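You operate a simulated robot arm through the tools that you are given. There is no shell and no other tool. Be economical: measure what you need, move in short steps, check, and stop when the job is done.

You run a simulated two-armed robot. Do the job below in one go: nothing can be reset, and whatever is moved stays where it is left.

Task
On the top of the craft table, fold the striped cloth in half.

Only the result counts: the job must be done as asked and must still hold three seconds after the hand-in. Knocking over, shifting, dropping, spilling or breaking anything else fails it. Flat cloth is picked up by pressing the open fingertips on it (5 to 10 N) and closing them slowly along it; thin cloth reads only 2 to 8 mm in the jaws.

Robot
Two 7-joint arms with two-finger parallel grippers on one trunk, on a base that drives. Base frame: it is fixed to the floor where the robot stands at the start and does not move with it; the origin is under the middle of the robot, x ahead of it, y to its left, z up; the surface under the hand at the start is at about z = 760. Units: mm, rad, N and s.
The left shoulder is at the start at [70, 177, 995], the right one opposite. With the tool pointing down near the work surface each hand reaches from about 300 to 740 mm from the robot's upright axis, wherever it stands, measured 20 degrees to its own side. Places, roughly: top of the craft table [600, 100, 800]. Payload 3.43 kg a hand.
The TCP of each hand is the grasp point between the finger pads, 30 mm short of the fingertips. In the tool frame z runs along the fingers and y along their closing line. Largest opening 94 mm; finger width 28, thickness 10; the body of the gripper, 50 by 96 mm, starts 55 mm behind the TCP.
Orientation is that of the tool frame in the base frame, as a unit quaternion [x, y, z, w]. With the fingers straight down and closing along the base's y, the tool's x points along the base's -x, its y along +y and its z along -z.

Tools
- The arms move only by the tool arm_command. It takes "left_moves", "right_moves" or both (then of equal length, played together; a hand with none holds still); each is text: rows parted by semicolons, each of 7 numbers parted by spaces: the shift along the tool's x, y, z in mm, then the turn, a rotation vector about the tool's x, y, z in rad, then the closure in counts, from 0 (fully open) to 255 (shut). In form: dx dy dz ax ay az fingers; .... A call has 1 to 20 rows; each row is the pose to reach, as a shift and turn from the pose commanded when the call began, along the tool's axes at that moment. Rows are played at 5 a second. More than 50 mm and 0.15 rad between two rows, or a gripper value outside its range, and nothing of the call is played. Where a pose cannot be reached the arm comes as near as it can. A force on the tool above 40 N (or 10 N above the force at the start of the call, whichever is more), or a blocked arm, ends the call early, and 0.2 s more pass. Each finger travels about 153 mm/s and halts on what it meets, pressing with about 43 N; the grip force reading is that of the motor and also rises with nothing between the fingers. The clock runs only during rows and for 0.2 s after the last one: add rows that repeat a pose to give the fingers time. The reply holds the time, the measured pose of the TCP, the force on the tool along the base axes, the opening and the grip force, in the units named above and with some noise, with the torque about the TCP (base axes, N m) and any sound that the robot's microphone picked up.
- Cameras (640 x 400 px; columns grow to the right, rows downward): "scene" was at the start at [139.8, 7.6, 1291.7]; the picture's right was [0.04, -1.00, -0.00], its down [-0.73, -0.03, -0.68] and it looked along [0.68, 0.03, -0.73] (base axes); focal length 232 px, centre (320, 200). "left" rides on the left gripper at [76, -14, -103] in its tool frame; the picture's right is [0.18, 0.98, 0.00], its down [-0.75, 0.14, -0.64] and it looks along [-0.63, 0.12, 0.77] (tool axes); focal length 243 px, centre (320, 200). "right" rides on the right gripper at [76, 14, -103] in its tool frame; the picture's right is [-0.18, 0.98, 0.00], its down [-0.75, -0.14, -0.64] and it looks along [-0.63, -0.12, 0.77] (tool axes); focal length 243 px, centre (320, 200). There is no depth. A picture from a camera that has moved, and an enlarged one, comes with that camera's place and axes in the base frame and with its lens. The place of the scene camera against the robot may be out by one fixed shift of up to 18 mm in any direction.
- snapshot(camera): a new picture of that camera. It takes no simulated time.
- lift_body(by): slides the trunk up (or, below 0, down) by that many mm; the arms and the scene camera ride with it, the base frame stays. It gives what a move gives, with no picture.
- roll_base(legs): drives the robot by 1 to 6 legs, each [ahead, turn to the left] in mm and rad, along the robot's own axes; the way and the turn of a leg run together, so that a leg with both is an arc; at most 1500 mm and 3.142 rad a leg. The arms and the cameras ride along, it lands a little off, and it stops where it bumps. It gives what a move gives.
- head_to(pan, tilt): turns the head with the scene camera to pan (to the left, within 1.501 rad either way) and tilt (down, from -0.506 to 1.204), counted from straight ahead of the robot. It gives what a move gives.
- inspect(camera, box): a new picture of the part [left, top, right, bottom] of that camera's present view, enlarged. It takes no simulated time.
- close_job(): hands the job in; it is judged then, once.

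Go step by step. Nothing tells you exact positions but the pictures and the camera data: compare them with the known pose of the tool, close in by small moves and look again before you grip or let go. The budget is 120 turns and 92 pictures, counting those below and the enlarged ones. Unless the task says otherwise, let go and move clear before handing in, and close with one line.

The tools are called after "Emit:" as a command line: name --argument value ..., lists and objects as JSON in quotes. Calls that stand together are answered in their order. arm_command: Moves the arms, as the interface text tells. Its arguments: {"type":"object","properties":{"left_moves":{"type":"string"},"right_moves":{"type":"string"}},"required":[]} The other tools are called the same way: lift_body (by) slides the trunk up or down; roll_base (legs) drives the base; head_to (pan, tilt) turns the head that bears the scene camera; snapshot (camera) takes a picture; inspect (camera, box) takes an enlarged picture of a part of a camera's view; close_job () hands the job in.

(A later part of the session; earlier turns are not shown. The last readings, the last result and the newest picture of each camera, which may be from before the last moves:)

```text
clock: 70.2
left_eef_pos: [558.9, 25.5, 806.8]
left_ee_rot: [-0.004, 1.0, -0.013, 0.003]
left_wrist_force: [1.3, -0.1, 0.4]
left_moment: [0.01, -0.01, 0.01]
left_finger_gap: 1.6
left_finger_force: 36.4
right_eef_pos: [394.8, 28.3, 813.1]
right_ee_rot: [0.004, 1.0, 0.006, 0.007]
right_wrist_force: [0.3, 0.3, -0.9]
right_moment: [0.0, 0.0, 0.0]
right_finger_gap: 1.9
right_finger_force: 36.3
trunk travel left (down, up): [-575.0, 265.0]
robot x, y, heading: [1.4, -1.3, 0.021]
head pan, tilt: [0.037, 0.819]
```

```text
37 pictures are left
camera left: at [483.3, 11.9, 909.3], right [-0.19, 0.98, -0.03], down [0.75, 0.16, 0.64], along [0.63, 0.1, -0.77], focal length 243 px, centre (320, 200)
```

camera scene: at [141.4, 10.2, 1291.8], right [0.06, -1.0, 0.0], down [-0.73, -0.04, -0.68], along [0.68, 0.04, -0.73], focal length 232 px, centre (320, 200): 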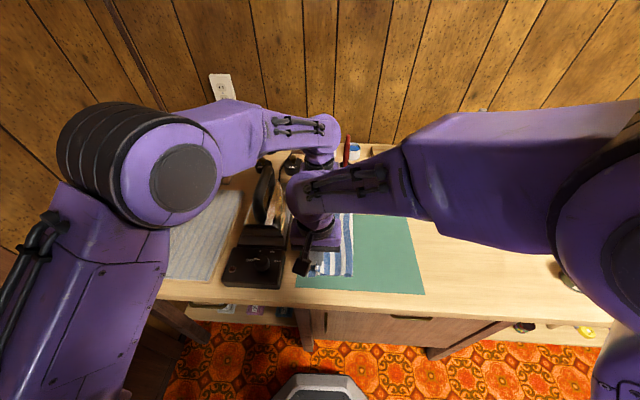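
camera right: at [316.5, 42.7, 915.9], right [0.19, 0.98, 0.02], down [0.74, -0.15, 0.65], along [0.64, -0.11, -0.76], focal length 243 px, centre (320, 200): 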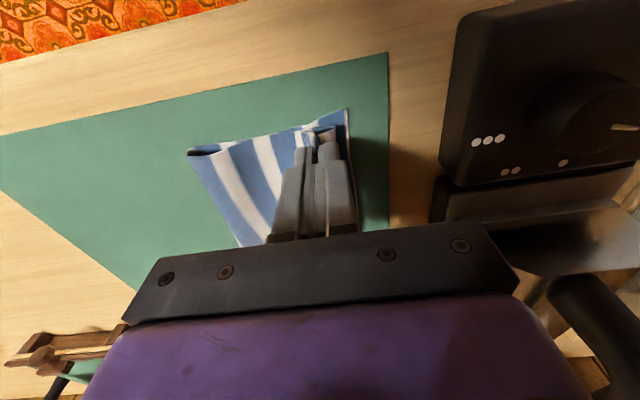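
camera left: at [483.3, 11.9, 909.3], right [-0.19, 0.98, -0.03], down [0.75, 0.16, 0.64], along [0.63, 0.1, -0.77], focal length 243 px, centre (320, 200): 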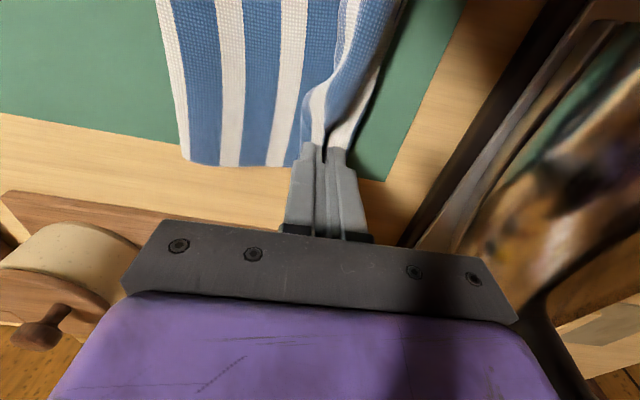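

Both tips are about 15–20 mm above the table with the cloth folded over. I release by opening slowly a little and rising.

Emit:
arm_command --left_moves "0 1 3 0 0 0 255;0 2 5 0 0 0 245;0 2 5 0 0 0 235;0 2 5 0 0 0 225;0 2 5 0 0 0 210;0 2 5 0 0 0 195;0 2 5 0 0 0 180;0 2 5 0 0 0 180;0 2 -5 0 0 0 180;0 2 -20 0 0 0 180;0 2 -45 0 0 0 180;0 2 -45 0 0 0 180" --right_moves "0 1 3 0 0 0 255;0 2 5 0 0 0 245;0 2 5 0 0 0 235;0 2 5 0 0 0 225;0 2 5 0 0 0 210;0 2 5 0 0 0 195;0 2 5 0 0 0 180;0 2 5 0 0 0 180;0 2 -5 0 0 0 180;0 2 -20 0 0 0 180;0 2 -45 0 0 0 180;0 2 -45 0 0 0 180"

Emit:
snapshot --camera "right"

Emit:
snapshot --camera "left"

```text
clock: 72.8
left_eef_pos: [559.1, 26.7, 851.7]
left_ee_rot: [-0.004, 1.0, -0.013, 0.002]
left_wrist_force: [-0.5, 0.1, 0.1]
left_moment: [0.0, 0.02, -0.03]
left_finger_gap: 27.4
left_finger_force: 0.0
right_eef_pos: [391.1, 29.5, 851.5]
right_ee_rot: [0.001, 1.0, -0.002, 0.003]
right_wrist_force: [-0.2, 0.6, 0.6]
right_moment: [0.0, 0.02, 0.0]
right_finger_gap: 27.5
right_finger_force: 0.0
trunk travel left (down, up): [-575.0, 265.0]
robot x, y, heading: [1.2, 1.4, 0.018]
head pan, tilt: [0.037, 0.819]
```

```text
36 pictures are left
camera right: at [314.5, 46.0, 953.8], right [0.18, 0.98, 0.0], down [0.75, -0.14, 0.65], along [0.64, -0.12, -0.76], focal length 243 px, centre (320, 200)
```

right: 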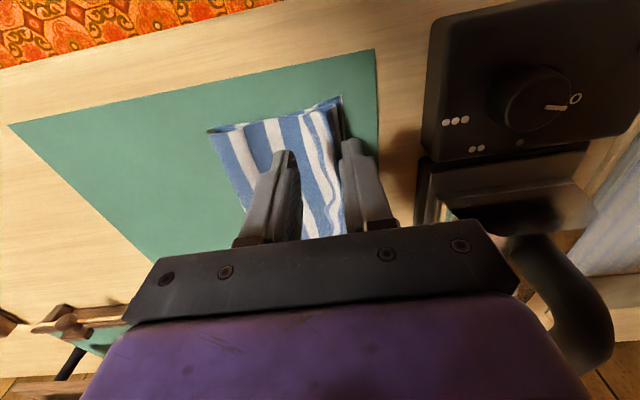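

```text
35 pictures are left
camera left: at [482.8, 14.2, 954.6], right [-0.19, 0.98, -0.03], down [0.75, 0.16, 0.64], along [0.63, 0.1, -0.77], focal length 243 px, centre (320, 200)
```

left: 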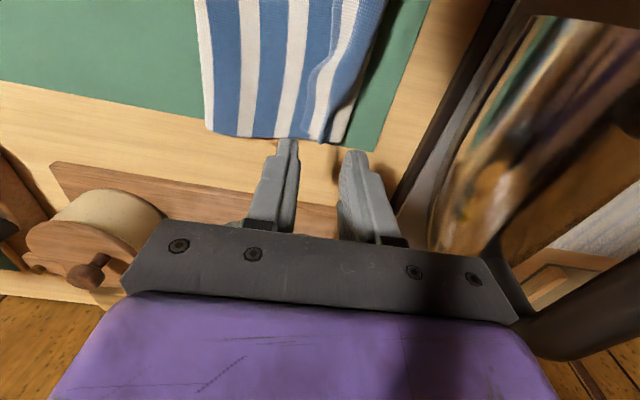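

Released. I clear the right hand away and raise the left hand to look from above.

Emit:
arm_command --right_moves "0 0 -40 0 0 0 180;0 -30 -70 0 0 0 180;0 -80 -70 0 0 0 180;0 -130 -70 0 0 0 180;0 -180 -70 0 0 0 180;0 -230 -70 0 0 0 180;0 -270 -70 0 0 0 180;0 -270 -70 0 0 0 180" --left_moves "0 0 -40 0 0 0 180;0 0 -80 0 0 0 180;30 0 -100 0 0 0 180;60 0 -110 0 0 0 180;90 0 -110 0 0 0 180;120 0 -110 0 0 0 180;120 0 -110 0 0 0 180;120 0 -110 0 0 0 180"

Emit:
snapshot --camera "left"

Emit:
snapshot --camera "scene"

```text
clock: 74.6
left_eef_pos: [438.3, 34.3, 962.2]
left_ee_rot: [-0.004, 1.0, -0.014, 0.003]
left_wrist_force: [-0.5, 0.1, 0.5]
left_moment: [-0.02, 0.0, -0.02]
left_finger_gap: 27.7
left_finger_force: 0.0
right_eef_pos: [391.3, -239.4, 922.3]
right_ee_rot: [0.0, 1.0, -0.002, 0.004]
right_wrist_force: [0.1, -0.1, 0.0]
right_moment: [-0.01, -0.03, 0.0]
right_finger_gap: 27.5
right_finger_force: 0.1
trunk travel left (down, up): [-575.0, 265.0]
robot x, y, heading: [5.1, -0.7, 0.022]
head pan, tilt: [0.037, 0.819]
```

```text
34 pictures are left
camera left: at [361.1, 20.6, 1064.0], right [-0.19, 0.98, -0.03], down [0.75, 0.16, 0.64], along [0.63, 0.1, -0.77], focal length 243 px, centre (320, 200)
```

left: 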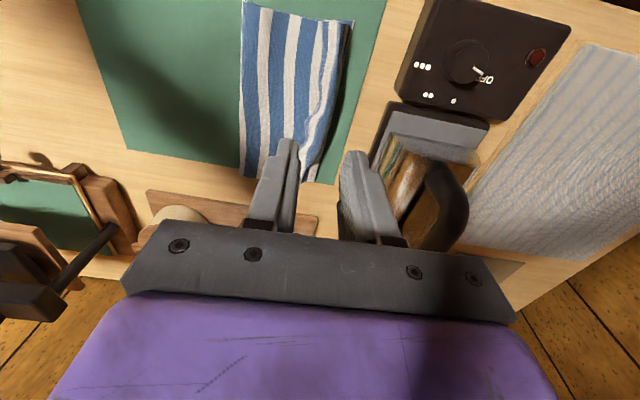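

```text
33 pictures are left
camera scene: at [141.2, 12.0, 1291.8], right [0.06, -1.0, 0.0], down [-0.73, -0.04, -0.68], along [0.68, 0.04, -0.73], focal length 232 px, centre (320, 200)
```

scene: 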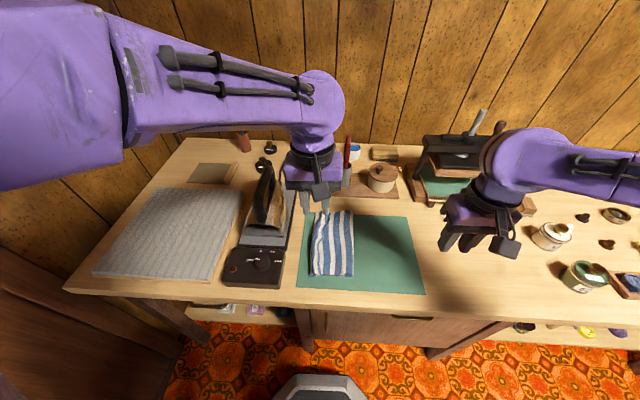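

Emit:
inspect --camera "scene" --box '[285, 200, 381, 290]'

Emit:
inspect --camera "left" --box '[220, 0, 380, 190]'

```text
4.44 times, centred on (333, 245) of scene
camera zoom: at [141.2, 12.0, 1291.8], right [0.06, -1.0, 0.0], down [-0.73, -0.04, -0.68], along [0.68, 0.04, -0.73], focal length 1029 px, centre (262, 0)
```

zoom: 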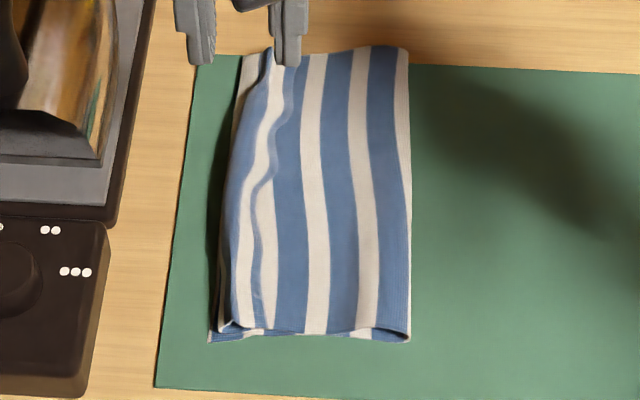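

```text
2.11 times, centred on (300, 95) of left
camera zoom: at [361.1, 20.6, 1064.0], right [-0.19, 0.98, -0.03], down [0.75, 0.16, 0.64], along [0.63, 0.1, -0.77], focal length 511 px, centre (362, 421)
```

zoom: 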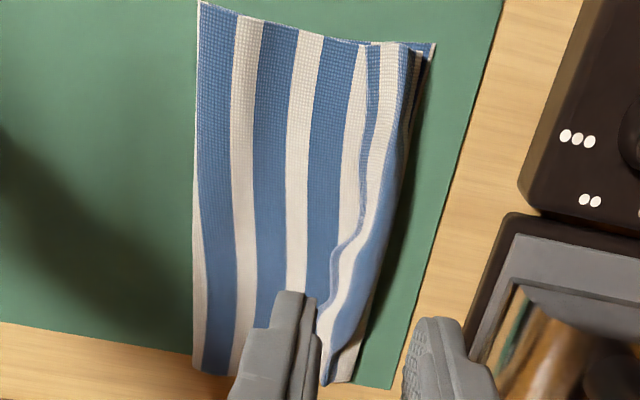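

A good fold, but the top edge has curled back as a 15–25 mm flap along y≈20–45. I'll unroll it by pressing a closed fingertip lightly on the flap and dragging toward +y, starting at the near end.

Emit:
arm_command --left_moves "20 -4 20 0 0.026 0 230;43 -8 60 0 0.026 0 255;43 -8 100 0 0.026 0 255;43 -8 140 0 0.026 0 255;43 -8 155 0 0.026 0 255;43 -8 155 0 0.026 0 255"

Emit:
snapshot --camera "left"

```text
clock: 76.0
left_eef_pos: [395.8, 20.1, 804.7]
left_ee_rot: [-0.003, 1.0, -0.013, -0.011]
left_wrist_force: [-1.5, 0.8, 0.2]
left_moment: [0.01, 0.02, 0.03]
left_finger_gap: 0.1
left_finger_force: 33.6
right_eef_pos: [393.7, -241.0, 922.7]
right_ee_rot: [-0.001, 1.0, -0.002, 0.003]
right_wrist_force: [-1.1, 0.1, -0.1]
right_moment: [-0.01, -0.01, 0.01]
right_finger_gap: 27.6
right_finger_force: 0.1
trunk travel left (down, up): [-575.0, 265.0]
robot x, y, heading: [-0.7, -1.6, 0.024]
head pan, tilt: [0.037, 0.819]
```

```text
30 pictures are left
camera left: at [321.7, 7.1, 910.0], right [-0.19, 0.98, -0.02], down [0.77, 0.16, 0.62], along [0.61, 0.1, -0.78], focal length 243 px, centre (320, 200)
```

left: 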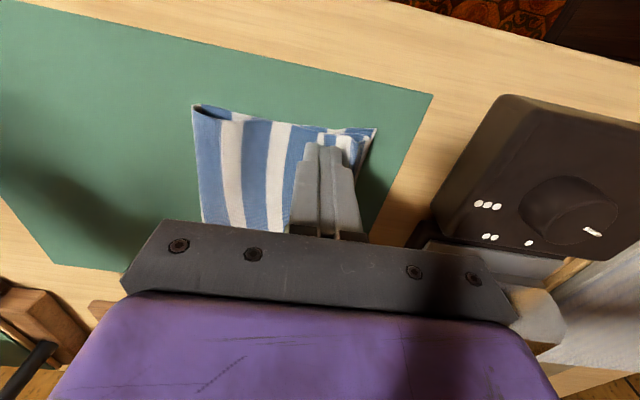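

Emit:
arm_command --left_moves "0 5 3 0 0 0 255;0 5 6 0 0 0 255;0 5 6 0 0 0 255"

```text
clock: 76.8
left_eef_pos: [396.3, 23.3, 800.1]
left_ee_rot: [-0.003, 1.0, -0.013, -0.011]
left_wrist_force: [0.6, -0.3, -0.4]
left_moment: [-0.01, -0.01, 0.0]
left_finger_gap: 0.0
left_finger_force: 33.0
right_eef_pos: [392.7, -240.1, 921.0]
right_ee_rot: [0.001, 1.0, -0.002, 0.005]
right_wrist_force: [0.6, 0.3, 0.0]
right_moment: [-0.01, 0.03, 0.01]
right_finger_gap: 27.4
right_finger_force: 0.0
trunk travel left (down, up): [-575.0, 265.0]
robot x, y, heading: [5.2, -0.1, 0.022]
head pan, tilt: [0.037, 0.819]
```

Emit:
arm_command --left_moves "0 0 1 0 0 0 255;0 0 2 0 0 0 255;0 0 2 0 0 0 255"

```text
clock: 77.6
left_eef_pos: [397.4, 23.2, 799.4]
left_ee_rot: [-0.004, 1.0, -0.013, -0.01]
left_wrist_force: [0.5, 0.3, 0.0]
left_moment: [0.0, 0.04, 0.0]
left_finger_gap: 0.3
left_finger_force: 32.9
right_eef_pos: [392.5, -239.8, 921.2]
right_ee_rot: [0.0, 1.0, -0.001, 0.003]
right_wrist_force: [-0.3, -0.4, -0.1]
right_moment: [0.02, -0.01, 0.02]
right_finger_gap: 27.7
right_finger_force: 0.1
trunk travel left (down, up): [-575.0, 265.0]
robot x, y, heading: [1.7, -0.3, 0.019]
head pan, tilt: [0.037, 0.819]
```

Emit:
arm_command --left_moves "0 0 1 0 0 0 255;0 0 2 0 0 0 255;0 0 2 0 0 0 255"

Emit:
inspect --camera "left" --box '[180, 80, 420, 240]'

```text
clock: 78.4
left_eef_pos: [396.5, 23.2, 797.3]
left_ee_rot: [-0.004, 1.0, -0.013, -0.011]
left_wrist_force: [-1.1, -0.4, 2.1]
left_moment: [-0.03, -0.01, -0.01]
left_finger_gap: 0.0
left_finger_force: 33.8
right_eef_pos: [392.3, -240.0, 921.4]
right_ee_rot: [0.0, 1.0, -0.001, 0.003]
right_wrist_force: [-0.4, 0.2, 0.5]
right_moment: [0.0, -0.02, -0.03]
right_finger_gap: 27.8
right_finger_force: 0.0
trunk travel left (down, up): [-575.0, 265.0]
robot x, y, heading: [4.2, -0.8, 0.021]
head pan, tilt: [0.037, 0.819]
```

```text
2.50 times, centred on (300, 160) of left
camera zoom: at [322.3, 10.3, 900.6], right [-0.19, 0.98, -0.02], down [0.77, 0.16, 0.62], along [0.61, 0.1, -0.78], focal length 606 px, centre (370, 300)
```

zoom: 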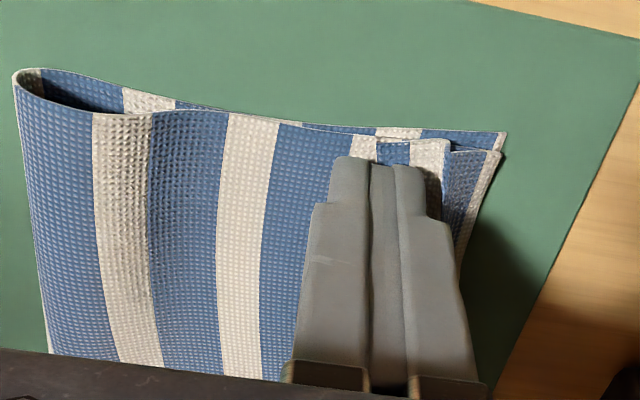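

On closer look the free edge already lies on the lower edge (y≈50); the strip is an excess pleat because the fold crept to y≈−60. I'll roll the top layer back toward −y with a light fingertip drag.

Emit:
arm_command --left_moves "0 0 -8 0 0 0 255;0 -15 -10 0 0 0 255;-8 -25 -8 0 0 0 255;-8 -25 -3 0 0 0 255;-8 -25 -1 0 0 0 255;-8 -25 0 0 0 0 255;-8 -25 0 0 0 0 255"

```text
clock: 80.0
left_eef_pos: [406.1, -4.2, 799.9]
left_ee_rot: [-0.006, 1.0, -0.015, -0.01]
left_wrist_force: [0.2, 0.3, -0.2]
left_moment: [-0.02, 0.0, 0.01]
left_finger_gap: 0.1
left_finger_force: 32.6
right_eef_pos: [393.3, -240.9, 922.1]
right_ee_rot: [-0.001, 1.0, -0.001, 0.004]
right_wrist_force: [-0.4, -0.2, 1.1]
right_moment: [0.01, 0.02, 0.02]
right_finger_gap: 27.5
right_finger_force: 0.2
trunk travel left (down, up): [-575.0, 265.0]
robot x, y, heading: [2.5, 0.3, 0.021]
head pan, tilt: [0.037, 0.819]
```

Emit:
arm_command --left_moves "0 0 2 0 0 0 255;0 0 4 0 0 0 255;0 0 4 0 0 0 255"

```text
clock: 80.8
left_eef_pos: [407.0, -3.1, 797.0]
left_ee_rot: [-0.006, 1.0, -0.019, -0.007]
left_wrist_force: [-0.5, 0.5, -0.4]
left_moment: [0.02, 0.0, -0.02]
left_finger_gap: 0.2
left_finger_force: 33.5
right_eef_pos: [393.0, -240.9, 922.7]
right_ee_rot: [0.0, 1.0, 0.0, 0.003]
right_wrist_force: [0.3, -0.2, 0.6]
right_moment: [0.01, 0.0, 0.0]
right_finger_gap: 27.6
right_finger_force: 0.1
trunk travel left (down, up): [-575.0, 265.0]
robot x, y, heading: [1.9, 0.2, 0.025]
head pan, tilt: [0.037, 0.819]
```

The left arm is at its limit there; the right hand is better for this drag. Left retreats up and toward the robot, then right comes over the cloth.

Emit:
arm_command --left_moves "0 0 -40 0 0 0 255;0 10 -80 0 0 0 255;10 40 -110 0 0 0 255;30 80 -130 0 0 0 255;50 110 -140 0 0 0 255;60 120 -140 0 0 0 255;60 120 -140 0 0 0 255"

Emit:
arm_command --right_moves "0 45 0 0 0 0 230;0 90 20 0 0 0 255;0 135 40 0 0 0 255;0 180 65 0 0 0 255;0 215 90 0 0 0 255;-5 237 110 0 0 0 255;-5 237 119 0 0 0 255;-5 237 119 0 0 0 255"

Emit:
snapshot --camera "right"

```text
clock: 82.4
left_eef_pos: [345.3, 120.4, 931.4]
left_ee_rot: [-0.004, 1.0, -0.013, -0.01]
left_wrist_force: [0.6, 0.1, -0.7]
left_moment: [-0.01, -0.03, -0.01]
left_finger_gap: 0.0
left_finger_force: 33.3
right_eef_pos: [392.6, -239.8, 921.8]
right_ee_rot: [0.0, 1.0, -0.001, 0.003]
right_wrist_force: [0.0, 0.3, 0.8]
right_moment: [-0.01, 0.01, -0.01]
right_finger_gap: 27.7
right_finger_force: 0.0
trunk travel left (down, up): [-575.0, 265.0]
robot x, y, heading: [0.5, 1.0, 0.023]
head pan, tilt: [0.037, 0.819]
```

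```text
refused: row 4 steps farther than a row can; nothing moved
```

```text
28 pictures are left
camera right: at [315.4, -225.3, 1024.0], right [0.18, 0.98, 0.0], down [0.75, -0.14, 0.65], along [0.64, -0.12, -0.76], focal length 243 px, centre (320, 200)
```

right: 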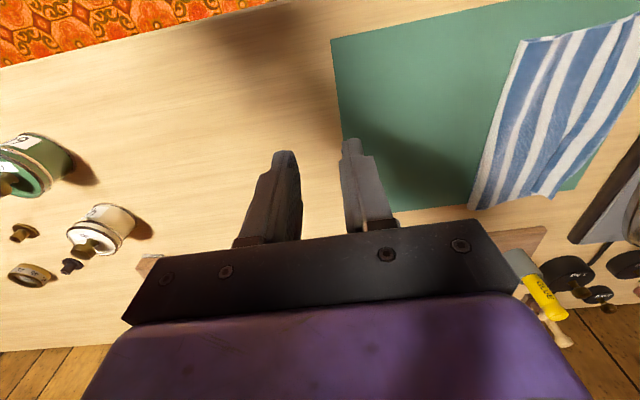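

Emit:
arm_command --right_moves "0 45 0 0 0 0 230;0 85 15 0 0 0 255;0 125 35 0 0 0 255;0 165 55 0 0 0 255;-3 200 75 0 0 0 255;-7 225 95 0 0 0 255;-7 237 110 0 0 0 255;-7 237 120 0 0 0 255;-7 237 120 0 0 0 255"

Emit:
snapshot --camera "right"

Emit:
inspect --camera "scene" --box '[285, 200, 381, 290]'

```text
clock: 84.4
left_eef_pos: [344.4, 120.7, 931.2]
left_ee_rot: [-0.003, 1.0, -0.013, -0.01]
left_wrist_force: [-0.7, 0.2, 0.2]
left_moment: [-0.03, 0.01, 0.0]
left_finger_gap: 0.0
left_finger_force: 33.0
right_eef_pos: [398.2, -3.0, 802.9]
right_ee_rot: [0.001, 1.0, -0.002, 0.004]
right_wrist_force: [0.5, 0.5, 0.2]
right_moment: [-0.01, -0.02, 0.01]
right_finger_gap: 0.0
right_finger_force: 33.8
trunk travel left (down, up): [-575.0, 265.0]
robot x, y, heading: [3.3, 2.1, 0.018]
head pan, tilt: [0.037, 0.819]
```

```text
27 pictures are left
camera right: at [321.4, 11.6, 904.3], right [0.18, 0.98, 0.0], down [0.75, -0.14, 0.65], along [0.64, -0.12, -0.76], focal length 243 px, centre (320, 200)
```

right: 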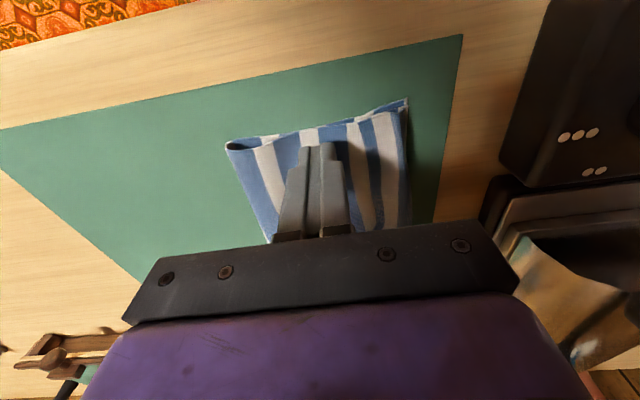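

```text
4.44 times, centred on (333, 245) of scene
camera zoom: at [141.6, 10.7, 1291.8], right [0.06, -1.0, 0.0], down [-0.73, -0.04, -0.68], along [0.68, 0.04, -0.73], focal length 1029 px, centre (262, 0)
```

zoom: 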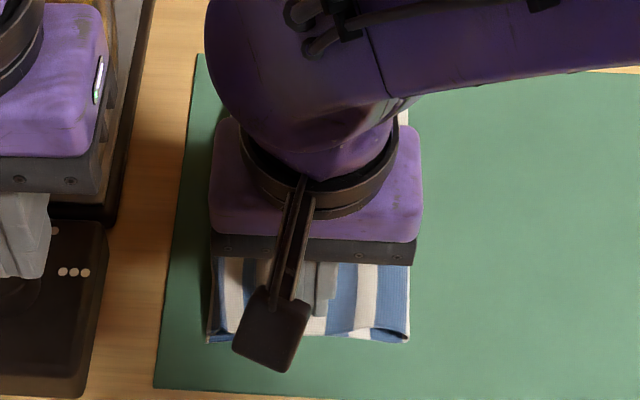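

Right fingertip is over the top layer. I lower to light contact.

Emit:
arm_command --right_moves "0 0 3 0 0 0 255;0 0 5 0 0 0 255;0 0 5 0 0 0 255"

Emit:
arm_command --right_moves "0 0 1 0 0 0 255;0 0 1 0 0 0 255"

```text
clock: 85.2
left_eef_pos: [345.5, 121.2, 931.6]
left_ee_rot: [-0.004, 1.0, -0.013, -0.01]
left_wrist_force: [-0.1, -0.5, 0.2]
left_moment: [-0.01, 0.0, 0.0]
left_finger_gap: 0.0
left_finger_force: 33.2
right_eef_pos: [398.7, -4.8, 795.9]
right_ee_rot: [0.0, 1.0, -0.002, 0.003]
right_wrist_force: [0.6, 0.1, -0.2]
right_moment: [0.06, -0.03, 0.01]
right_finger_gap: 0.0
right_finger_force: 32.7
trunk travel left (down, up): [-575.0, 265.0]
robot x, y, heading: [4.2, -0.8, 0.025]
head pan, tilt: [0.037, 0.819]
```

```text
clock: 85.8
left_eef_pos: [346.8, 119.5, 931.2]
left_ee_rot: [-0.004, 1.0, -0.013, -0.01]
left_wrist_force: [-0.1, 1.0, -0.3]
left_moment: [0.02, 0.02, 0.03]
left_finger_gap: 0.2
left_finger_force: 33.1
right_eef_pos: [398.7, -2.8, 795.2]
right_ee_rot: [-0.001, 1.0, -0.002, 0.003]
right_wrist_force: [-0.6, 0.4, 2.9]
right_moment: [0.0, -0.01, 0.01]
right_finger_gap: 0.2
right_finger_force: 33.1
trunk travel left (down, up): [-575.0, 265.0]
robot x, y, heading: [-1.6, 0.8, 0.019]
head pan, tilt: [0.037, 0.819]
```

Contact with about 3 N. Drag 25 mm toward −y and look.

Emit:
arm_command --right_moves "0 -4 0.3 0 0 0 255;0 -8 0.3 0 0 0 255;0 -12 0.3 0 0 0 255;0 -16 0.3 0 0 0 255;0 -20 0.3 0 0 0 255;0 -25 0.3 0 0 0 255"

Emit:
snapshot --camera "right"

```text
clock: 87.2
left_eef_pos: [345.7, 120.8, 931.5]
left_ee_rot: [-0.004, 1.0, -0.013, -0.01]
left_wrist_force: [-0.8, 0.4, -0.6]
left_moment: [0.03, -0.01, -0.02]
left_finger_gap: 0.0
left_finger_force: 33.6
right_eef_pos: [399.6, -28.4, 795.8]
right_ee_rot: [0.0, 1.0, -0.002, 0.003]
right_wrist_force: [-0.7, 1.4, 1.3]
right_moment: [0.01, 0.04, -0.03]
right_finger_gap: 0.1
right_finger_force: 32.8
trunk travel left (down, up): [-575.0, 265.0]
robot x, y, heading: [0.2, 0.1, 0.023]
head pan, tilt: [0.037, 0.819]
```

```text
25 pictures are left
camera right: at [321.4, -13.2, 898.1], right [0.18, 0.98, 0.0], down [0.75, -0.14, 0.65], along [0.64, -0.12, -0.76], focal length 243 px, centre (320, 200)
```

right: 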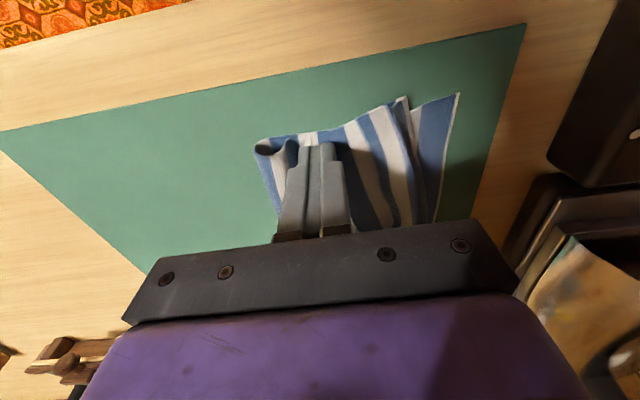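

Emit:
arm_command --right_moves "0 0 -10 0 0 0 255;0 0 -50 0 0 0 255;0 -30 -90 0 0 0 255;0 -75 -105 0 0 0 255;0 -120 -105 0 0 0 255;0 -165 -105 0 0 0 255;0 -210 -105 0 0 0 255;0 -210 -105 0 0 0 255"

Emit:
inspect --camera "scene" --box '[285, 200, 381, 290]'

```text
clock: 89.0
left_eef_pos: [346.2, 122.5, 931.3]
left_ee_rot: [-0.004, 1.0, -0.013, -0.01]
left_wrist_force: [-0.2, 0.2, -0.5]
left_moment: [-0.01, 0.0, 0.02]
left_finger_gap: 0.1
left_finger_force: 33.0
right_eef_pos: [400.8, -237.9, 904.2]
right_ee_rot: [-0.001, 1.0, -0.003, 0.003]
right_wrist_force: [-0.4, 0.3, 0.2]
right_moment: [0.03, 0.01, 0.0]
right_finger_gap: 0.2
right_finger_force: 33.3
trunk travel left (down, up): [-575.0, 265.0]
robot x, y, heading: [-1.1, 0.5, 0.023]
head pan, tilt: [0.037, 0.819]
```

```text
4.44 times, centred on (333, 245) of scene
camera zoom: at [141.6, 13.0, 1291.7], right [0.06, -1.0, 0.0], down [-0.73, -0.04, -0.68], along [0.68, 0.04, -0.73], focal length 1029 px, centre (262, 0)
```

zoom: 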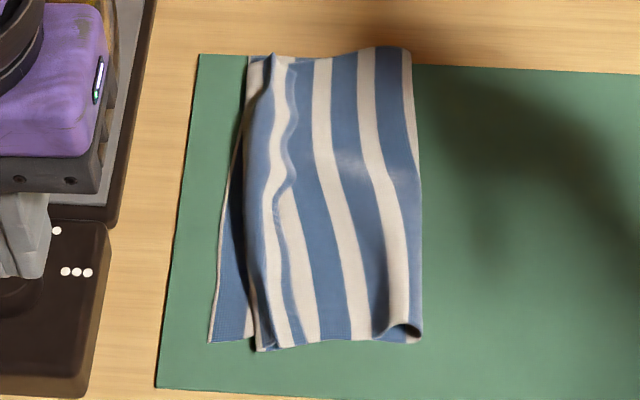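

Emit:
inspect --camera "scene" --box '[310, 205, 355, 285]'

Emit:
snapshot --camera "left"

```text
5.00 times, centred on (332, 245) of scene
camera zoom: at [141.6, 13.0, 1291.7], right [0.06, -1.0, 0.0], down [-0.73, -0.04, -0.68], along [0.68, 0.04, -0.73], focal length 1157 px, centre (258, -25)
```

zoom: 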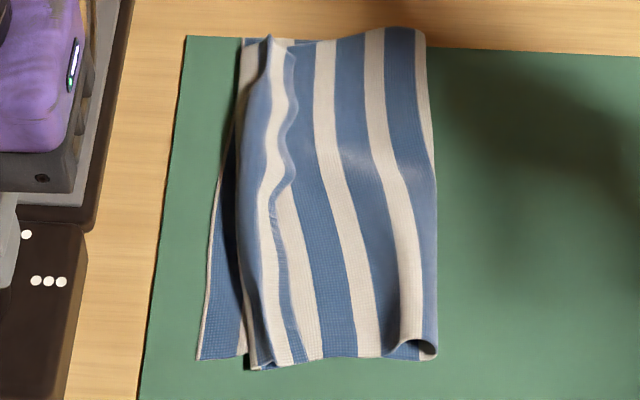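

```text
22 pictures are left
camera left: at [271.4, 109.7, 1034.4], right [-0.19, 0.98, -0.02], down [0.77, 0.16, 0.62], along [0.61, 0.1, -0.78], focal length 243 px, centre (320, 200)
```

left: 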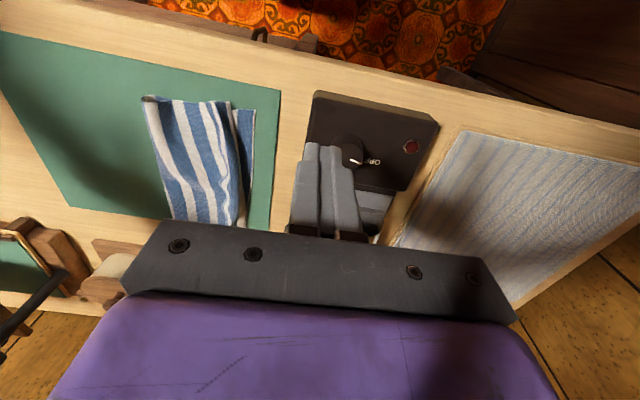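

The strip is really the pinch pleat lying toward −y, with the free edge on its +y side. Dragging the strip toward +y with the body held beneath should open it; I use the left fingertip at the near end.

Emit:
arm_command --left_moves "-15 -30 0 0 0 0 255;-30 -65 20 0 0 0 255;-45 -95 45 0 0 0 255;-52 -103 80 0 0 0 255;-52 -103 115 0 0 0 255;-52 -103 128 0 0 0 255;-52 -103 128 0 0 0 255"

Emit:
inspect --camera "left" --box '[180, 60, 440, 240]'

```text
clock: 90.6
left_eef_pos: [395.8, 16.0, 804.2]
left_ee_rot: [-0.004, 1.0, -0.013, -0.01]
left_wrist_force: [0.9, 0.0, 0.8]
left_moment: [-0.02, -0.05, -0.05]
left_finger_gap: 0.0
left_finger_force: 32.5
right_eef_pos: [399.9, -237.8, 902.8]
right_ee_rot: [0.0, 1.0, -0.002, 0.003]
right_wrist_force: [-1.0, 0.2, 0.1]
right_moment: [-0.02, -0.03, 0.04]
right_finger_gap: 0.0
right_finger_force: 33.2
trunk travel left (down, up): [-575.0, 265.0]
robot x, y, heading: [0.6, 0.1, 0.017]
head pan, tilt: [0.037, 0.819]
```

```text
2.22 times, centred on (310, 150) of left
camera zoom: at [323.6, 2.8, 908.8], right [-0.19, 0.98, -0.02], down [0.77, 0.16, 0.62], along [0.61, 0.1, -0.78], focal length 539 px, centre (342, 311)
```

zoom: 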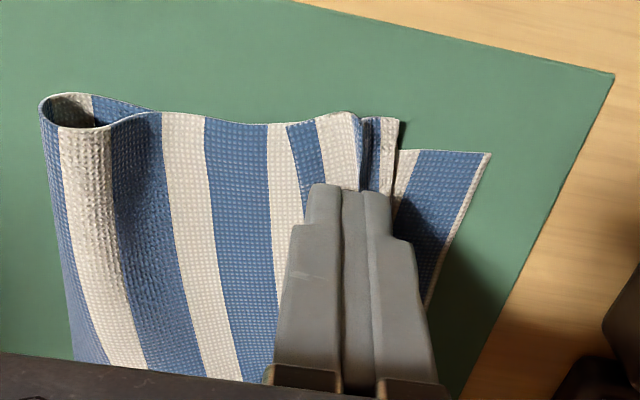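

Now it is clear: the free edge is a flap folded back onto the top (edge at y≈−4, bend at y≈24). I press lightly near its free edge and drag +y to unroll it.

Emit:
arm_command --left_moves "-2 -9 0 0 0 0 255;-2 -9 3 0 0 0 255;-2 -9 5 0 0 0 255;-2 -9 5 0 0 0 255"

```text
clock: 91.6
left_eef_pos: [397.6, 6.0, 799.1]
left_ee_rot: [-0.005, 1.0, -0.014, -0.011]
left_wrist_force: [-0.6, -0.3, 0.2]
left_moment: [-0.03, 0.0, 0.02]
left_finger_gap: 0.0
left_finger_force: 32.4
right_eef_pos: [400.0, -237.8, 903.6]
right_ee_rot: [0.001, 1.0, -0.001, 0.004]
right_wrist_force: [-0.7, -0.5, 0.1]
right_moment: [0.01, -0.02, -0.01]
right_finger_gap: 0.0
right_finger_force: 32.9
trunk travel left (down, up): [-575.0, 265.0]
robot x, y, heading: [4.3, -1.5, 0.02]
head pan, tilt: [0.037, 0.819]
```

Emit:
arm_command --left_moves "0 0 1 0 0 0 255;0 0 2 0 0 0 255;0 0 2.5 0 0 0 255;0 0 2.5 0 0 0 255"

```text
clock: 92.6
left_eef_pos: [398.2, 5.4, 797.6]
left_ee_rot: [-0.004, 1.0, -0.013, -0.011]
left_wrist_force: [-0.7, -0.1, 1.1]
left_moment: [-0.02, 0.0, 0.01]
left_finger_gap: 0.2
left_finger_force: 33.2
right_eef_pos: [400.9, -239.1, 903.4]
right_ee_rot: [-0.001, 1.0, -0.001, 0.003]
right_wrist_force: [-0.5, -0.4, 0.1]
right_moment: [-0.01, 0.02, 0.0]
right_finger_gap: 0.2
right_finger_force: 33.1
trunk travel left (down, up): [-575.0, 265.0]
robot x, y, heading: [0.9, -3.0, 0.017]
head pan, tilt: [0.037, 0.819]
```

Emit:
arm_command --left_moves "0 3 0.8 0 0 0 255;0 7 0.8 0 0 0 255;0 11 0.8 0 0 0 255;0 15 0.8 0 0 0 255;0 19 0.8 0 0 0 255;0 23 0.8 0 0 0 255;0 27 0.8 0 0 0 255;0 30 0.8 0 0 0 255"

Emit:
inspect --camera "left" --box '[130, 60, 440, 240]'

```text
clock: 94.4
left_eef_pos: [398.4, 33.4, 797.5]
left_ee_rot: [-0.004, 1.0, -0.013, -0.009]
left_wrist_force: [-0.3, -3.9, 6.5]
left_moment: [-0.07, -0.01, 0.02]
left_finger_gap: 0.0
left_finger_force: 32.5
right_eef_pos: [398.4, -238.9, 903.6]
right_ee_rot: [0.0, 1.0, -0.001, 0.004]
right_wrist_force: [-0.7, -0.8, -0.1]
right_moment: [-0.02, -0.01, 0.01]
right_finger_gap: 0.0
right_finger_force: 33.1
trunk travel left (down, up): [-575.0, 265.0]
robot x, y, heading: [-1.9, -2.2, 0.02]
head pan, tilt: [0.037, 0.819]
```

```text
2.06 times, centred on (285, 150) of left
camera zoom: at [324.0, 21.7, 900.6], right [-0.19, 0.98, -0.02], down [0.77, 0.16, 0.62], along [0.61, 0.1, -0.78], focal length 501 px, centre (392, 303)
```

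zoom: 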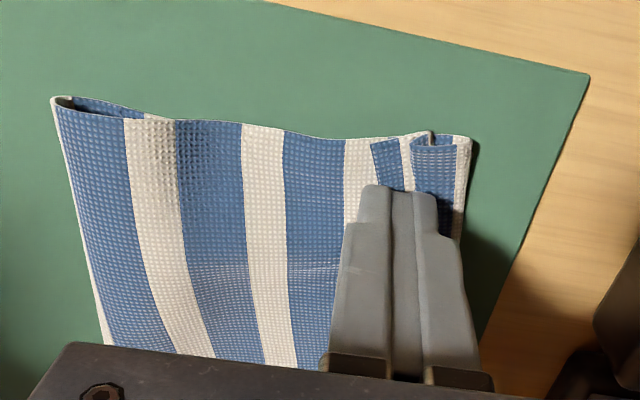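

The layer slid as a whole so far and is now taut at the fold, so further drag should roll the flap open. I continue another 25 mm.

Emit:
arm_command --left_moves "0 4 0 0 0 0 255;0 8 0 0 0 0 255;0 12 0 0 0 0 255;0 16 0 0 0 0 255;0 20 0 0 0 0 255;0 25 0 0 0 0 255"

Emit:
inspect --camera "left" --box '[100, 60, 410, 240]'

```text
clock: 95.8
left_eef_pos: [399.3, 59.8, 796.8]
left_ee_rot: [-0.004, 1.0, -0.014, -0.01]
left_wrist_force: [-0.3, -2.8, 3.1]
left_moment: [-0.07, 0.04, 0.02]
left_finger_gap: 0.0
left_finger_force: 32.6
right_eef_pos: [400.2, -238.5, 902.4]
right_ee_rot: [-0.001, 1.0, -0.001, 0.004]
right_wrist_force: [0.8, 0.4, 0.1]
right_moment: [-0.01, 0.01, -0.03]
right_finger_gap: 0.2
right_finger_force: 32.8
trunk travel left (down, up): [-575.0, 265.0]
robot x, y, heading: [2.4, 0.6, 0.018]
head pan, tilt: [0.037, 0.819]
```

```text
2.06 times, centred on (255, 150) of left
camera zoom: at [324.7, 47.8, 900.0], right [-0.19, 0.98, -0.02], down [0.77, 0.16, 0.62], along [0.61, 0.1, -0.78], focal length 501 px, centre (454, 303)
```

zoom: 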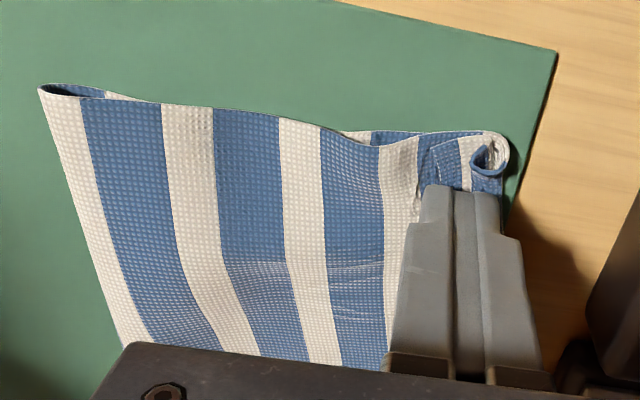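

That only dragged and curled it. I lift off and look; next I'll pinch the flap itself near its free edge and carry it over.

Emit:
arm_command --left_moves "0 0 -10 0 0 0 255;0 0 -40 0 0 0 230;0 -20 -70 0 0 0 215;20 -20 -90 0 0 0 215;20 -20 -90 0 0 0 215"

Emit:
inspect --camera "left" --box '[120, 0, 440, 220]'

```text
clock: 97.0
left_eef_pos: [380.5, 40.5, 887.1]
left_ee_rot: [-0.004, 1.0, -0.013, -0.011]
left_wrist_force: [-0.1, -0.6, -0.1]
left_moment: [-0.01, 0.02, 0.01]
left_finger_gap: 14.8
left_finger_force: 0.1
right_eef_pos: [399.7, -238.9, 902.8]
right_ee_rot: [0.0, 1.0, -0.001, 0.003]
right_wrist_force: [0.4, -0.2, -0.7]
right_moment: [0.01, 0.01, -0.04]
right_finger_gap: 0.2
right_finger_force: 32.7
trunk travel left (down, up): [-575.0, 265.0]
robot x, y, heading: [2.5, -2.1, 0.023]
head pan, tilt: [0.037, 0.819]
```

```text
1.82 times, centred on (280, 110) of left
camera zoom: at [306.4, 29.2, 991.0], right [-0.19, 0.98, -0.02], down [0.77, 0.16, 0.62], along [0.61, 0.1, -0.78], focal length 441 px, centre (393, 364)
```

zoom: 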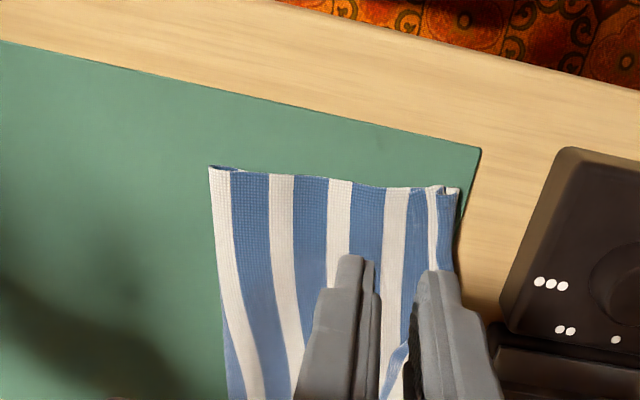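

Emit:
arm_command --left_moves "-11 7 30 0 0 0 215;-11 14 60 0 0 0 215;-11 14 80 0 0 0 215;-11 14 87 0 0 0 215;-11 14 87 0 0 0 215"

Emit:
arm_command --left_moves "0 0 1.5 0 0 0 215;0 0 3 0 0 0 215;0 0 3 0 0 0 215"

Emit:
inspect --camera "left" --box '[140, 60, 440, 240]'

```text
clock: 98.2
left_eef_pos: [391.0, 54.8, 798.8]
left_ee_rot: [-0.004, 1.0, -0.013, -0.01]
left_wrist_force: [3.2, 1.7, 6.1]
left_moment: [0.15, -0.1, -0.07]
left_finger_gap: 15.4
left_finger_force: 0.5
right_eef_pos: [399.3, -238.1, 903.4]
right_ee_rot: [-0.001, 1.0, -0.002, 0.003]
right_wrist_force: [-0.5, -0.7, -0.8]
right_moment: [0.0, 0.01, -0.01]
right_finger_gap: 0.0
right_finger_force: 33.0
trunk travel left (down, up): [-575.0, 265.0]
robot x, y, heading: [1.5, -1.1, 0.019]
head pan, tilt: [0.037, 0.819]
```

```text
clock: 99.0
left_eef_pos: [389.0, 54.1, 795.7]
left_ee_rot: [-0.004, 1.0, -0.013, -0.01]
left_wrist_force: [0.8, 0.3, 6.0]
left_moment: [0.09, -0.01, 0.0]
left_finger_gap: 15.3
left_finger_force: 0.5
right_eef_pos: [399.8, -238.3, 903.5]
right_ee_rot: [0.0, 1.0, -0.001, 0.003]
right_wrist_force: [0.1, -0.7, 0.3]
right_moment: [-0.02, 0.05, 0.01]
right_finger_gap: 0.0
right_finger_force: 32.9
trunk travel left (down, up): [-575.0, 265.0]
robot x, y, heading: [2.8, -0.3, 0.022]
head pan, tilt: [0.037, 0.819]
```

```text
2.13 times, centred on (290, 150) of left
camera zoom: at [315.4, 42.0, 900.3], right [-0.19, 0.98, -0.02], down [0.77, 0.16, 0.62], along [0.61, 0.1, -0.78], focal length 518 px, centre (384, 307)
```

zoom: 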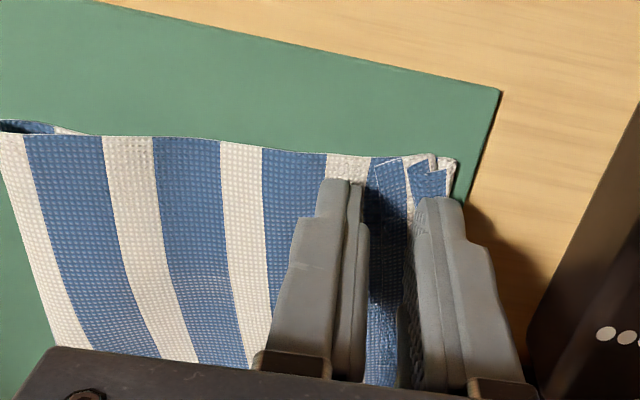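

The flap's edge lies just between the fingers, with the load on the +y finger. I close slowly so the flap's edge is gathered between the pads.

Emit:
arm_command --left_moves "0 0 0.4 0 0 0 218;0 0 0.4 0 0 0 221;0 0 0.4 0 0 0 224;0 0 0.4 0 0 0 227;0 0 0.4 0 0 0 230;0 0 0.4 0 0 0 233;0 0 0.4 0 0 0 236;0 0 0.4 0 0 0 239;0 0 0.4 0 0 0 242;0 0 0.4 0 0 0 246;0 0 0.4 0 0 0 250;0 0 0.4 0 0 0 255;0 0 0.4 0 0 0 255"

Emit:
arm_command --left_moves "0 0 -5 0 0 0 255;0 0 -12 0 0 0 255;0 0 -20 0 0 0 255;0 0 -20 0 0 0 255"

Emit:
inspect --camera "left" --box '[140, 60, 440, 240]'

```text
clock: 101.8
left_eef_pos: [389.8, 55.4, 795.7]
left_ee_rot: [-0.004, 1.0, -0.013, -0.011]
left_wrist_force: [0.7, 2.1, 4.0]
left_moment: [0.03, 0.06, -0.01]
left_finger_gap: 1.5
left_finger_force: 36.4
right_eef_pos: [399.8, -237.9, 903.6]
right_ee_rot: [-0.001, 1.0, -0.002, 0.004]
right_wrist_force: [-1.0, -0.1, 0.2]
right_moment: [-0.01, 0.0, 0.0]
right_finger_gap: 0.2
right_finger_force: 33.3
trunk travel left (down, up): [-575.0, 265.0]
robot x, y, heading: [-0.9, -1.5, 0.022]
head pan, tilt: [0.037, 0.819]
```

```text
clock: 102.8
left_eef_pos: [389.4, 55.6, 815.8]
left_ee_rot: [-0.004, 1.0, -0.012, -0.01]
left_wrist_force: [0.4, 0.3, -0.1]
left_moment: [0.0, -0.01, 0.02]
left_finger_gap: 1.6
left_finger_force: 36.5
right_eef_pos: [400.1, -238.9, 903.0]
right_ee_rot: [0.0, 1.0, -0.001, 0.003]
right_wrist_force: [-1.0, -0.7, -0.8]
right_moment: [0.02, -0.01, -0.03]
right_finger_gap: 0.1
right_finger_force: 33.3
trunk travel left (down, up): [-575.0, 265.0]
robot x, y, heading: [-3.0, 0.9, 0.02]
head pan, tilt: [0.037, 0.819]
```

```text
2.13 times, centred on (290, 150) of left
camera zoom: at [316.1, 42.1, 919.8], right [-0.19, 0.98, -0.02], down [0.77, 0.16, 0.62], along [0.61, 0.1, -0.78], focal length 518 px, centre (384, 307)
```

zoom: 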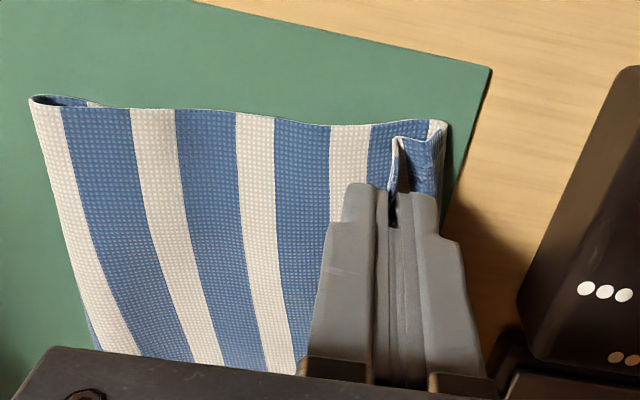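

Excellent: only the flap's edge is held. I carry it over to +y, lay it down beyond the bend and release gently.

Emit:
arm_command --left_moves "0 5 -6 0 0 0 255;0 12 -8 0 0 0 255;0 20 -5 0 0 0 255;0 27 0 0 0 0 255;0 32 6 0 0 0 255;0 34 12 0 0 0 255;0 34 12 0 0 0 255"

Emit:
inspect --camera "left" --box '[110, 60, 410, 240]'

```text
clock: 104.4
left_eef_pos: [390.1, 88.2, 803.2]
left_ee_rot: [-0.003, 1.0, -0.013, -0.01]
left_wrist_force: [0.2, -0.2, -0.5]
left_moment: [-0.03, 0.0, 0.0]
left_finger_gap: 1.5
left_finger_force: 36.3
right_eef_pos: [399.9, -237.7, 902.8]
right_ee_rot: [0.0, 1.0, -0.002, 0.004]
right_wrist_force: [0.0, -0.2, 0.4]
right_moment: [0.01, 0.0, 0.02]
right_finger_gap: 0.1
right_finger_force: 32.8
trunk travel left (down, up): [-575.0, 265.0]
robot x, y, heading: [1.4, 1.1, 0.019]
head pan, tilt: [0.037, 0.819]
```

```text
2.13 times, centred on (260, 150) of left
camera zoom: at [315.7, 75.9, 906.4], right [-0.19, 0.98, -0.02], down [0.77, 0.16, 0.62], along [0.61, 0.1, -0.78], focal length 518 px, centre (448, 307)
```

zoom: 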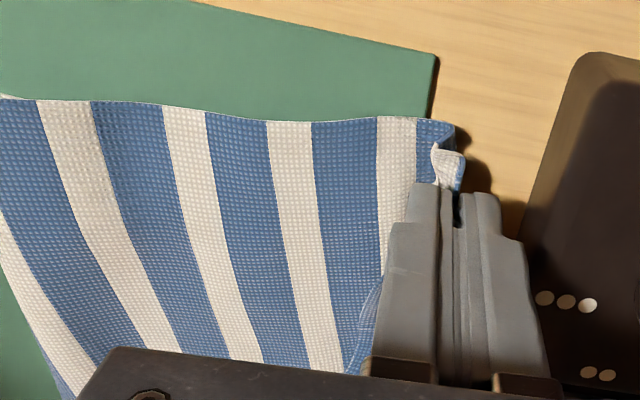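

The flap is opened at the near end; its edge is held at y≈88. Keeping it held, I bring the right fingertip onto the top layer at y≈−10, to slide the layer back −y together with the left hand.

Emit:
arm_command --right_moves "0 45 0 0 0 0 255;0 90 10 0 0 0 255;0 130 30 0 0 0 255;0 165 55 0 0 0 255;0 200 80 0 0 0 255;0 222 95 0 0 0 255;0 226 102 0 0 0 255;0 226 106 0 0 0 255;0 226 106 0 0 0 255"

Emit:
arm_command --right_moves "0 0 1 0 0 0 255;0 0 2 0 0 0 255;0 0 2 0 0 0 255"

```text
clock: 106.4
left_eef_pos: [389.9, 87.9, 802.5]
left_ee_rot: [-0.004, 1.0, -0.013, -0.011]
left_wrist_force: [1.1, 0.2, 0.0]
left_moment: [0.01, 0.03, 0.02]
left_finger_gap: 1.5
left_finger_force: 36.4
right_eef_pos: [398.6, -11.4, 796.1]
right_ee_rot: [0.0, 1.0, -0.002, 0.004]
right_wrist_force: [0.3, -0.4, 0.1]
right_moment: [0.03, 0.0, 0.0]
right_finger_gap: 0.0
right_finger_force: 32.9
trunk travel left (down, up): [-575.0, 265.0]
robot x, y, heading: [1.9, -3.4, 0.018]
head pan, tilt: [0.037, 0.819]
```

```text
clock: 107.2
left_eef_pos: [388.0, 88.8, 804.1]
left_ee_rot: [-0.003, 1.0, -0.014, -0.01]
left_wrist_force: [-0.1, -0.7, -0.1]
left_moment: [-0.01, -0.01, 0.0]
left_finger_gap: 1.7
left_finger_force: 35.8
right_eef_pos: [397.7, -12.4, 795.6]
right_ee_rot: [0.0, 1.0, -0.001, 0.005]
right_wrist_force: [-1.2, -1.3, 21.7]
right_moment: [-0.03, 0.27, 0.03]
right_finger_gap: 0.2
right_finger_force: 33.0
trunk travel left (down, up): [-575.0, 265.0]
robot x, y, heading: [1.5, -0.2, 0.025]
head pan, tilt: [0.037, 0.819]
```

Emit:
arm_command --right_moves "0 0 -1.4 0 0 0 255;0 -3 -1.4 0 0 0 255;0 -8 -1.4 0 0 0 255;0 -13 -1.4 0 0 0 255;0 -18 -1.4 0 0 0 255;0 -23 -1.4 0 0 0 255;0 -28 -1.4 0 0 0 255;0 -33 -1.4 0 0 0 255;0 -38 -1.4 0 0 0 255" --left_moves "0 0 0 0 0 0 255;0 -2 0 0 0 0 255;0 -6 0 0 0 0 255;0 -11 0 0 0 0 255;0 -16 0 0 0 0 255;0 -21 0 0 0 0 255;0 -26 0 0 0 0 255;0 -31 0 0 0 0 255;0 -36 0 0 0 0 255"

Emit:
snapshot --camera "right"

```text
clock: 109.2
left_eef_pos: [388.7, 53.2, 804.6]
left_ee_rot: [-0.004, 1.0, -0.014, -0.01]
left_wrist_force: [-0.3, -0.9, 0.4]
left_moment: [0.0, 0.02, -0.02]
left_finger_gap: 1.5
left_finger_force: 35.9
right_eef_pos: [399.0, -48.4, 794.4]
right_ee_rot: [0.001, 1.0, -0.002, 0.004]
right_wrist_force: [0.5, 9.1, 20.0]
right_moment: [0.27, 0.17, -0.07]
right_finger_gap: 0.0
right_finger_force: 32.3
trunk travel left (down, up): [-575.0, 265.0]
robot x, y, heading: [2.4, 2.4, 0.028]
head pan, tilt: [0.037, 0.819]
```

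```text
14 pictures are left
camera right: at [320.8, -33.5, 897.1], right [0.18, 0.98, 0.0], down [0.75, -0.14, 0.65], along [0.64, -0.12, -0.76], focal length 243 px, centre (320, 200)
```

right: 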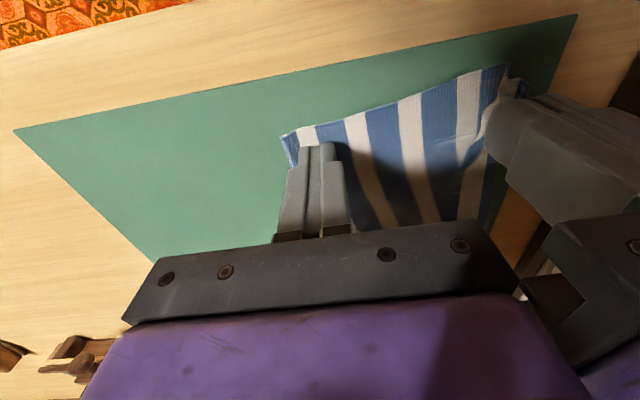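

The layer rolled back; the fold is at about y=−64 and the held edge at y≈53. I release the left hand gently, lift both and look.

Emit:
arm_command --left_moves "0 0 3 0 0 0 250;0 0 4 0 0 0 240;0 0 4 0 0 0 230;0 0 4 0 0 0 218;0 0 4 0 0 0 218;0 0 -10 0 0 0 218;0 0 -50 0 0 0 218;0 0 -90 0 0 0 218;0 0 -120 0 0 0 218;0 0 -120 0 0 0 218" --right_moves "0 0 -1 0 0 0 255;0 0 -1 0 0 0 255;0 0 -1 0 0 0 255;0 0 -1 0 0 0 255;0 0 -2 0 0 0 255;0 0 -10 0 0 0 255;0 -20 -50 0 0 0 255;0 -60 -80 0 0 0 255;0 -105 -100 0 0 0 255;0 -150 -105 0 0 0 255"

Emit:
inspect --camera "left" --box '[100, 0, 420, 240]'

```text
clock: 111.4
left_eef_pos: [390.9, 53.4, 924.1]
left_ee_rot: [-0.004, 1.0, -0.012, -0.011]
left_wrist_force: [0.2, -0.4, -0.2]
left_moment: [0.05, 0.03, 0.0]
left_finger_gap: 13.8
left_finger_force: 0.0
right_eef_pos: [398.5, -201.7, 898.7]
right_ee_rot: [0.0, 1.0, 0.0, 0.004]
right_wrist_force: [-0.9, -0.6, -1.8]
right_moment: [0.03, -0.01, 0.02]
right_finger_gap: 0.2
right_finger_force: 33.4
trunk travel left (down, up): [-575.0, 265.0]
robot x, y, heading: [5.0, 2.4, 0.021]
head pan, tilt: [0.037, 0.819]
```

```text
1.67 times, centred on (260, 120) of left
camera zoom: at [317.8, 41.2, 1028.0], right [-0.19, 0.98, -0.02], down [0.77, 0.16, 0.62], along [0.61, 0.1, -0.78], focal length 404 px, centre (420, 333)
```

zoom: 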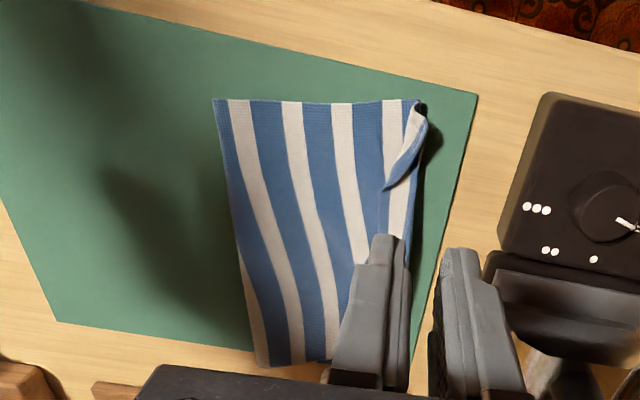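

Near end is now good (edge y≈46, fold y≈−73). I do the same at the far end: move the left hand there and look.

Emit:
arm_command --left_moves "-40 -8 0 0 0 0 218;-80 -16 0 0 0 0 218;-115 -20 15 0 0 0 218;-145 -22 35 0 0 0 218;-145 -22 50 0 0 0 218;-145 -22 50 0 0 0 218"

Emit:
inspect --camera "left" --box '[120, 0, 440, 240]'

```text
clock: 112.8
left_eef_pos: [537.6, 33.7, 872.4]
left_ee_rot: [-0.003, 1.0, -0.013, -0.011]
left_wrist_force: [-0.3, 0.0, -0.8]
left_moment: [0.01, -0.07, -0.01]
left_finger_gap: 13.6
left_finger_force: 0.0
right_eef_pos: [398.0, -198.8, 899.5]
right_ee_rot: [0.0, 1.0, -0.001, 0.003]
right_wrist_force: [0.5, 0.2, -0.1]
right_moment: [0.01, -0.02, -0.02]
right_finger_gap: 0.0
right_finger_force: 32.6
trunk travel left (down, up): [-575.0, 265.0]
robot x, y, heading: [2.3, -2.1, 0.02]
head pan, tilt: [0.037, 0.819]
```

```text
1.67 times, centred on (280, 120) of left
camera zoom: at [462.3, 21.2, 976.2], right [-0.19, 0.98, -0.02], down [0.77, 0.16, 0.62], along [0.61, 0.1, -0.78], focal length 404 px, centre (387, 333)
```

zoom: 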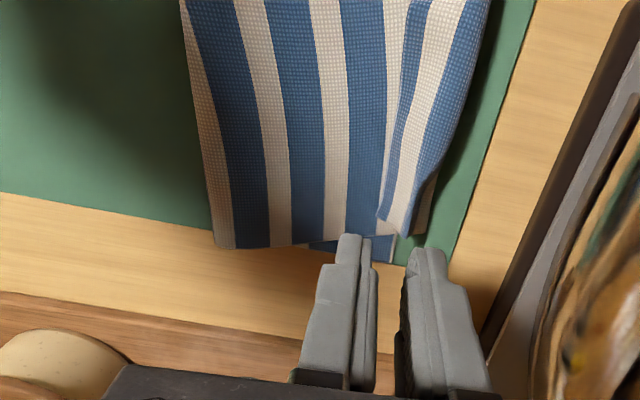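

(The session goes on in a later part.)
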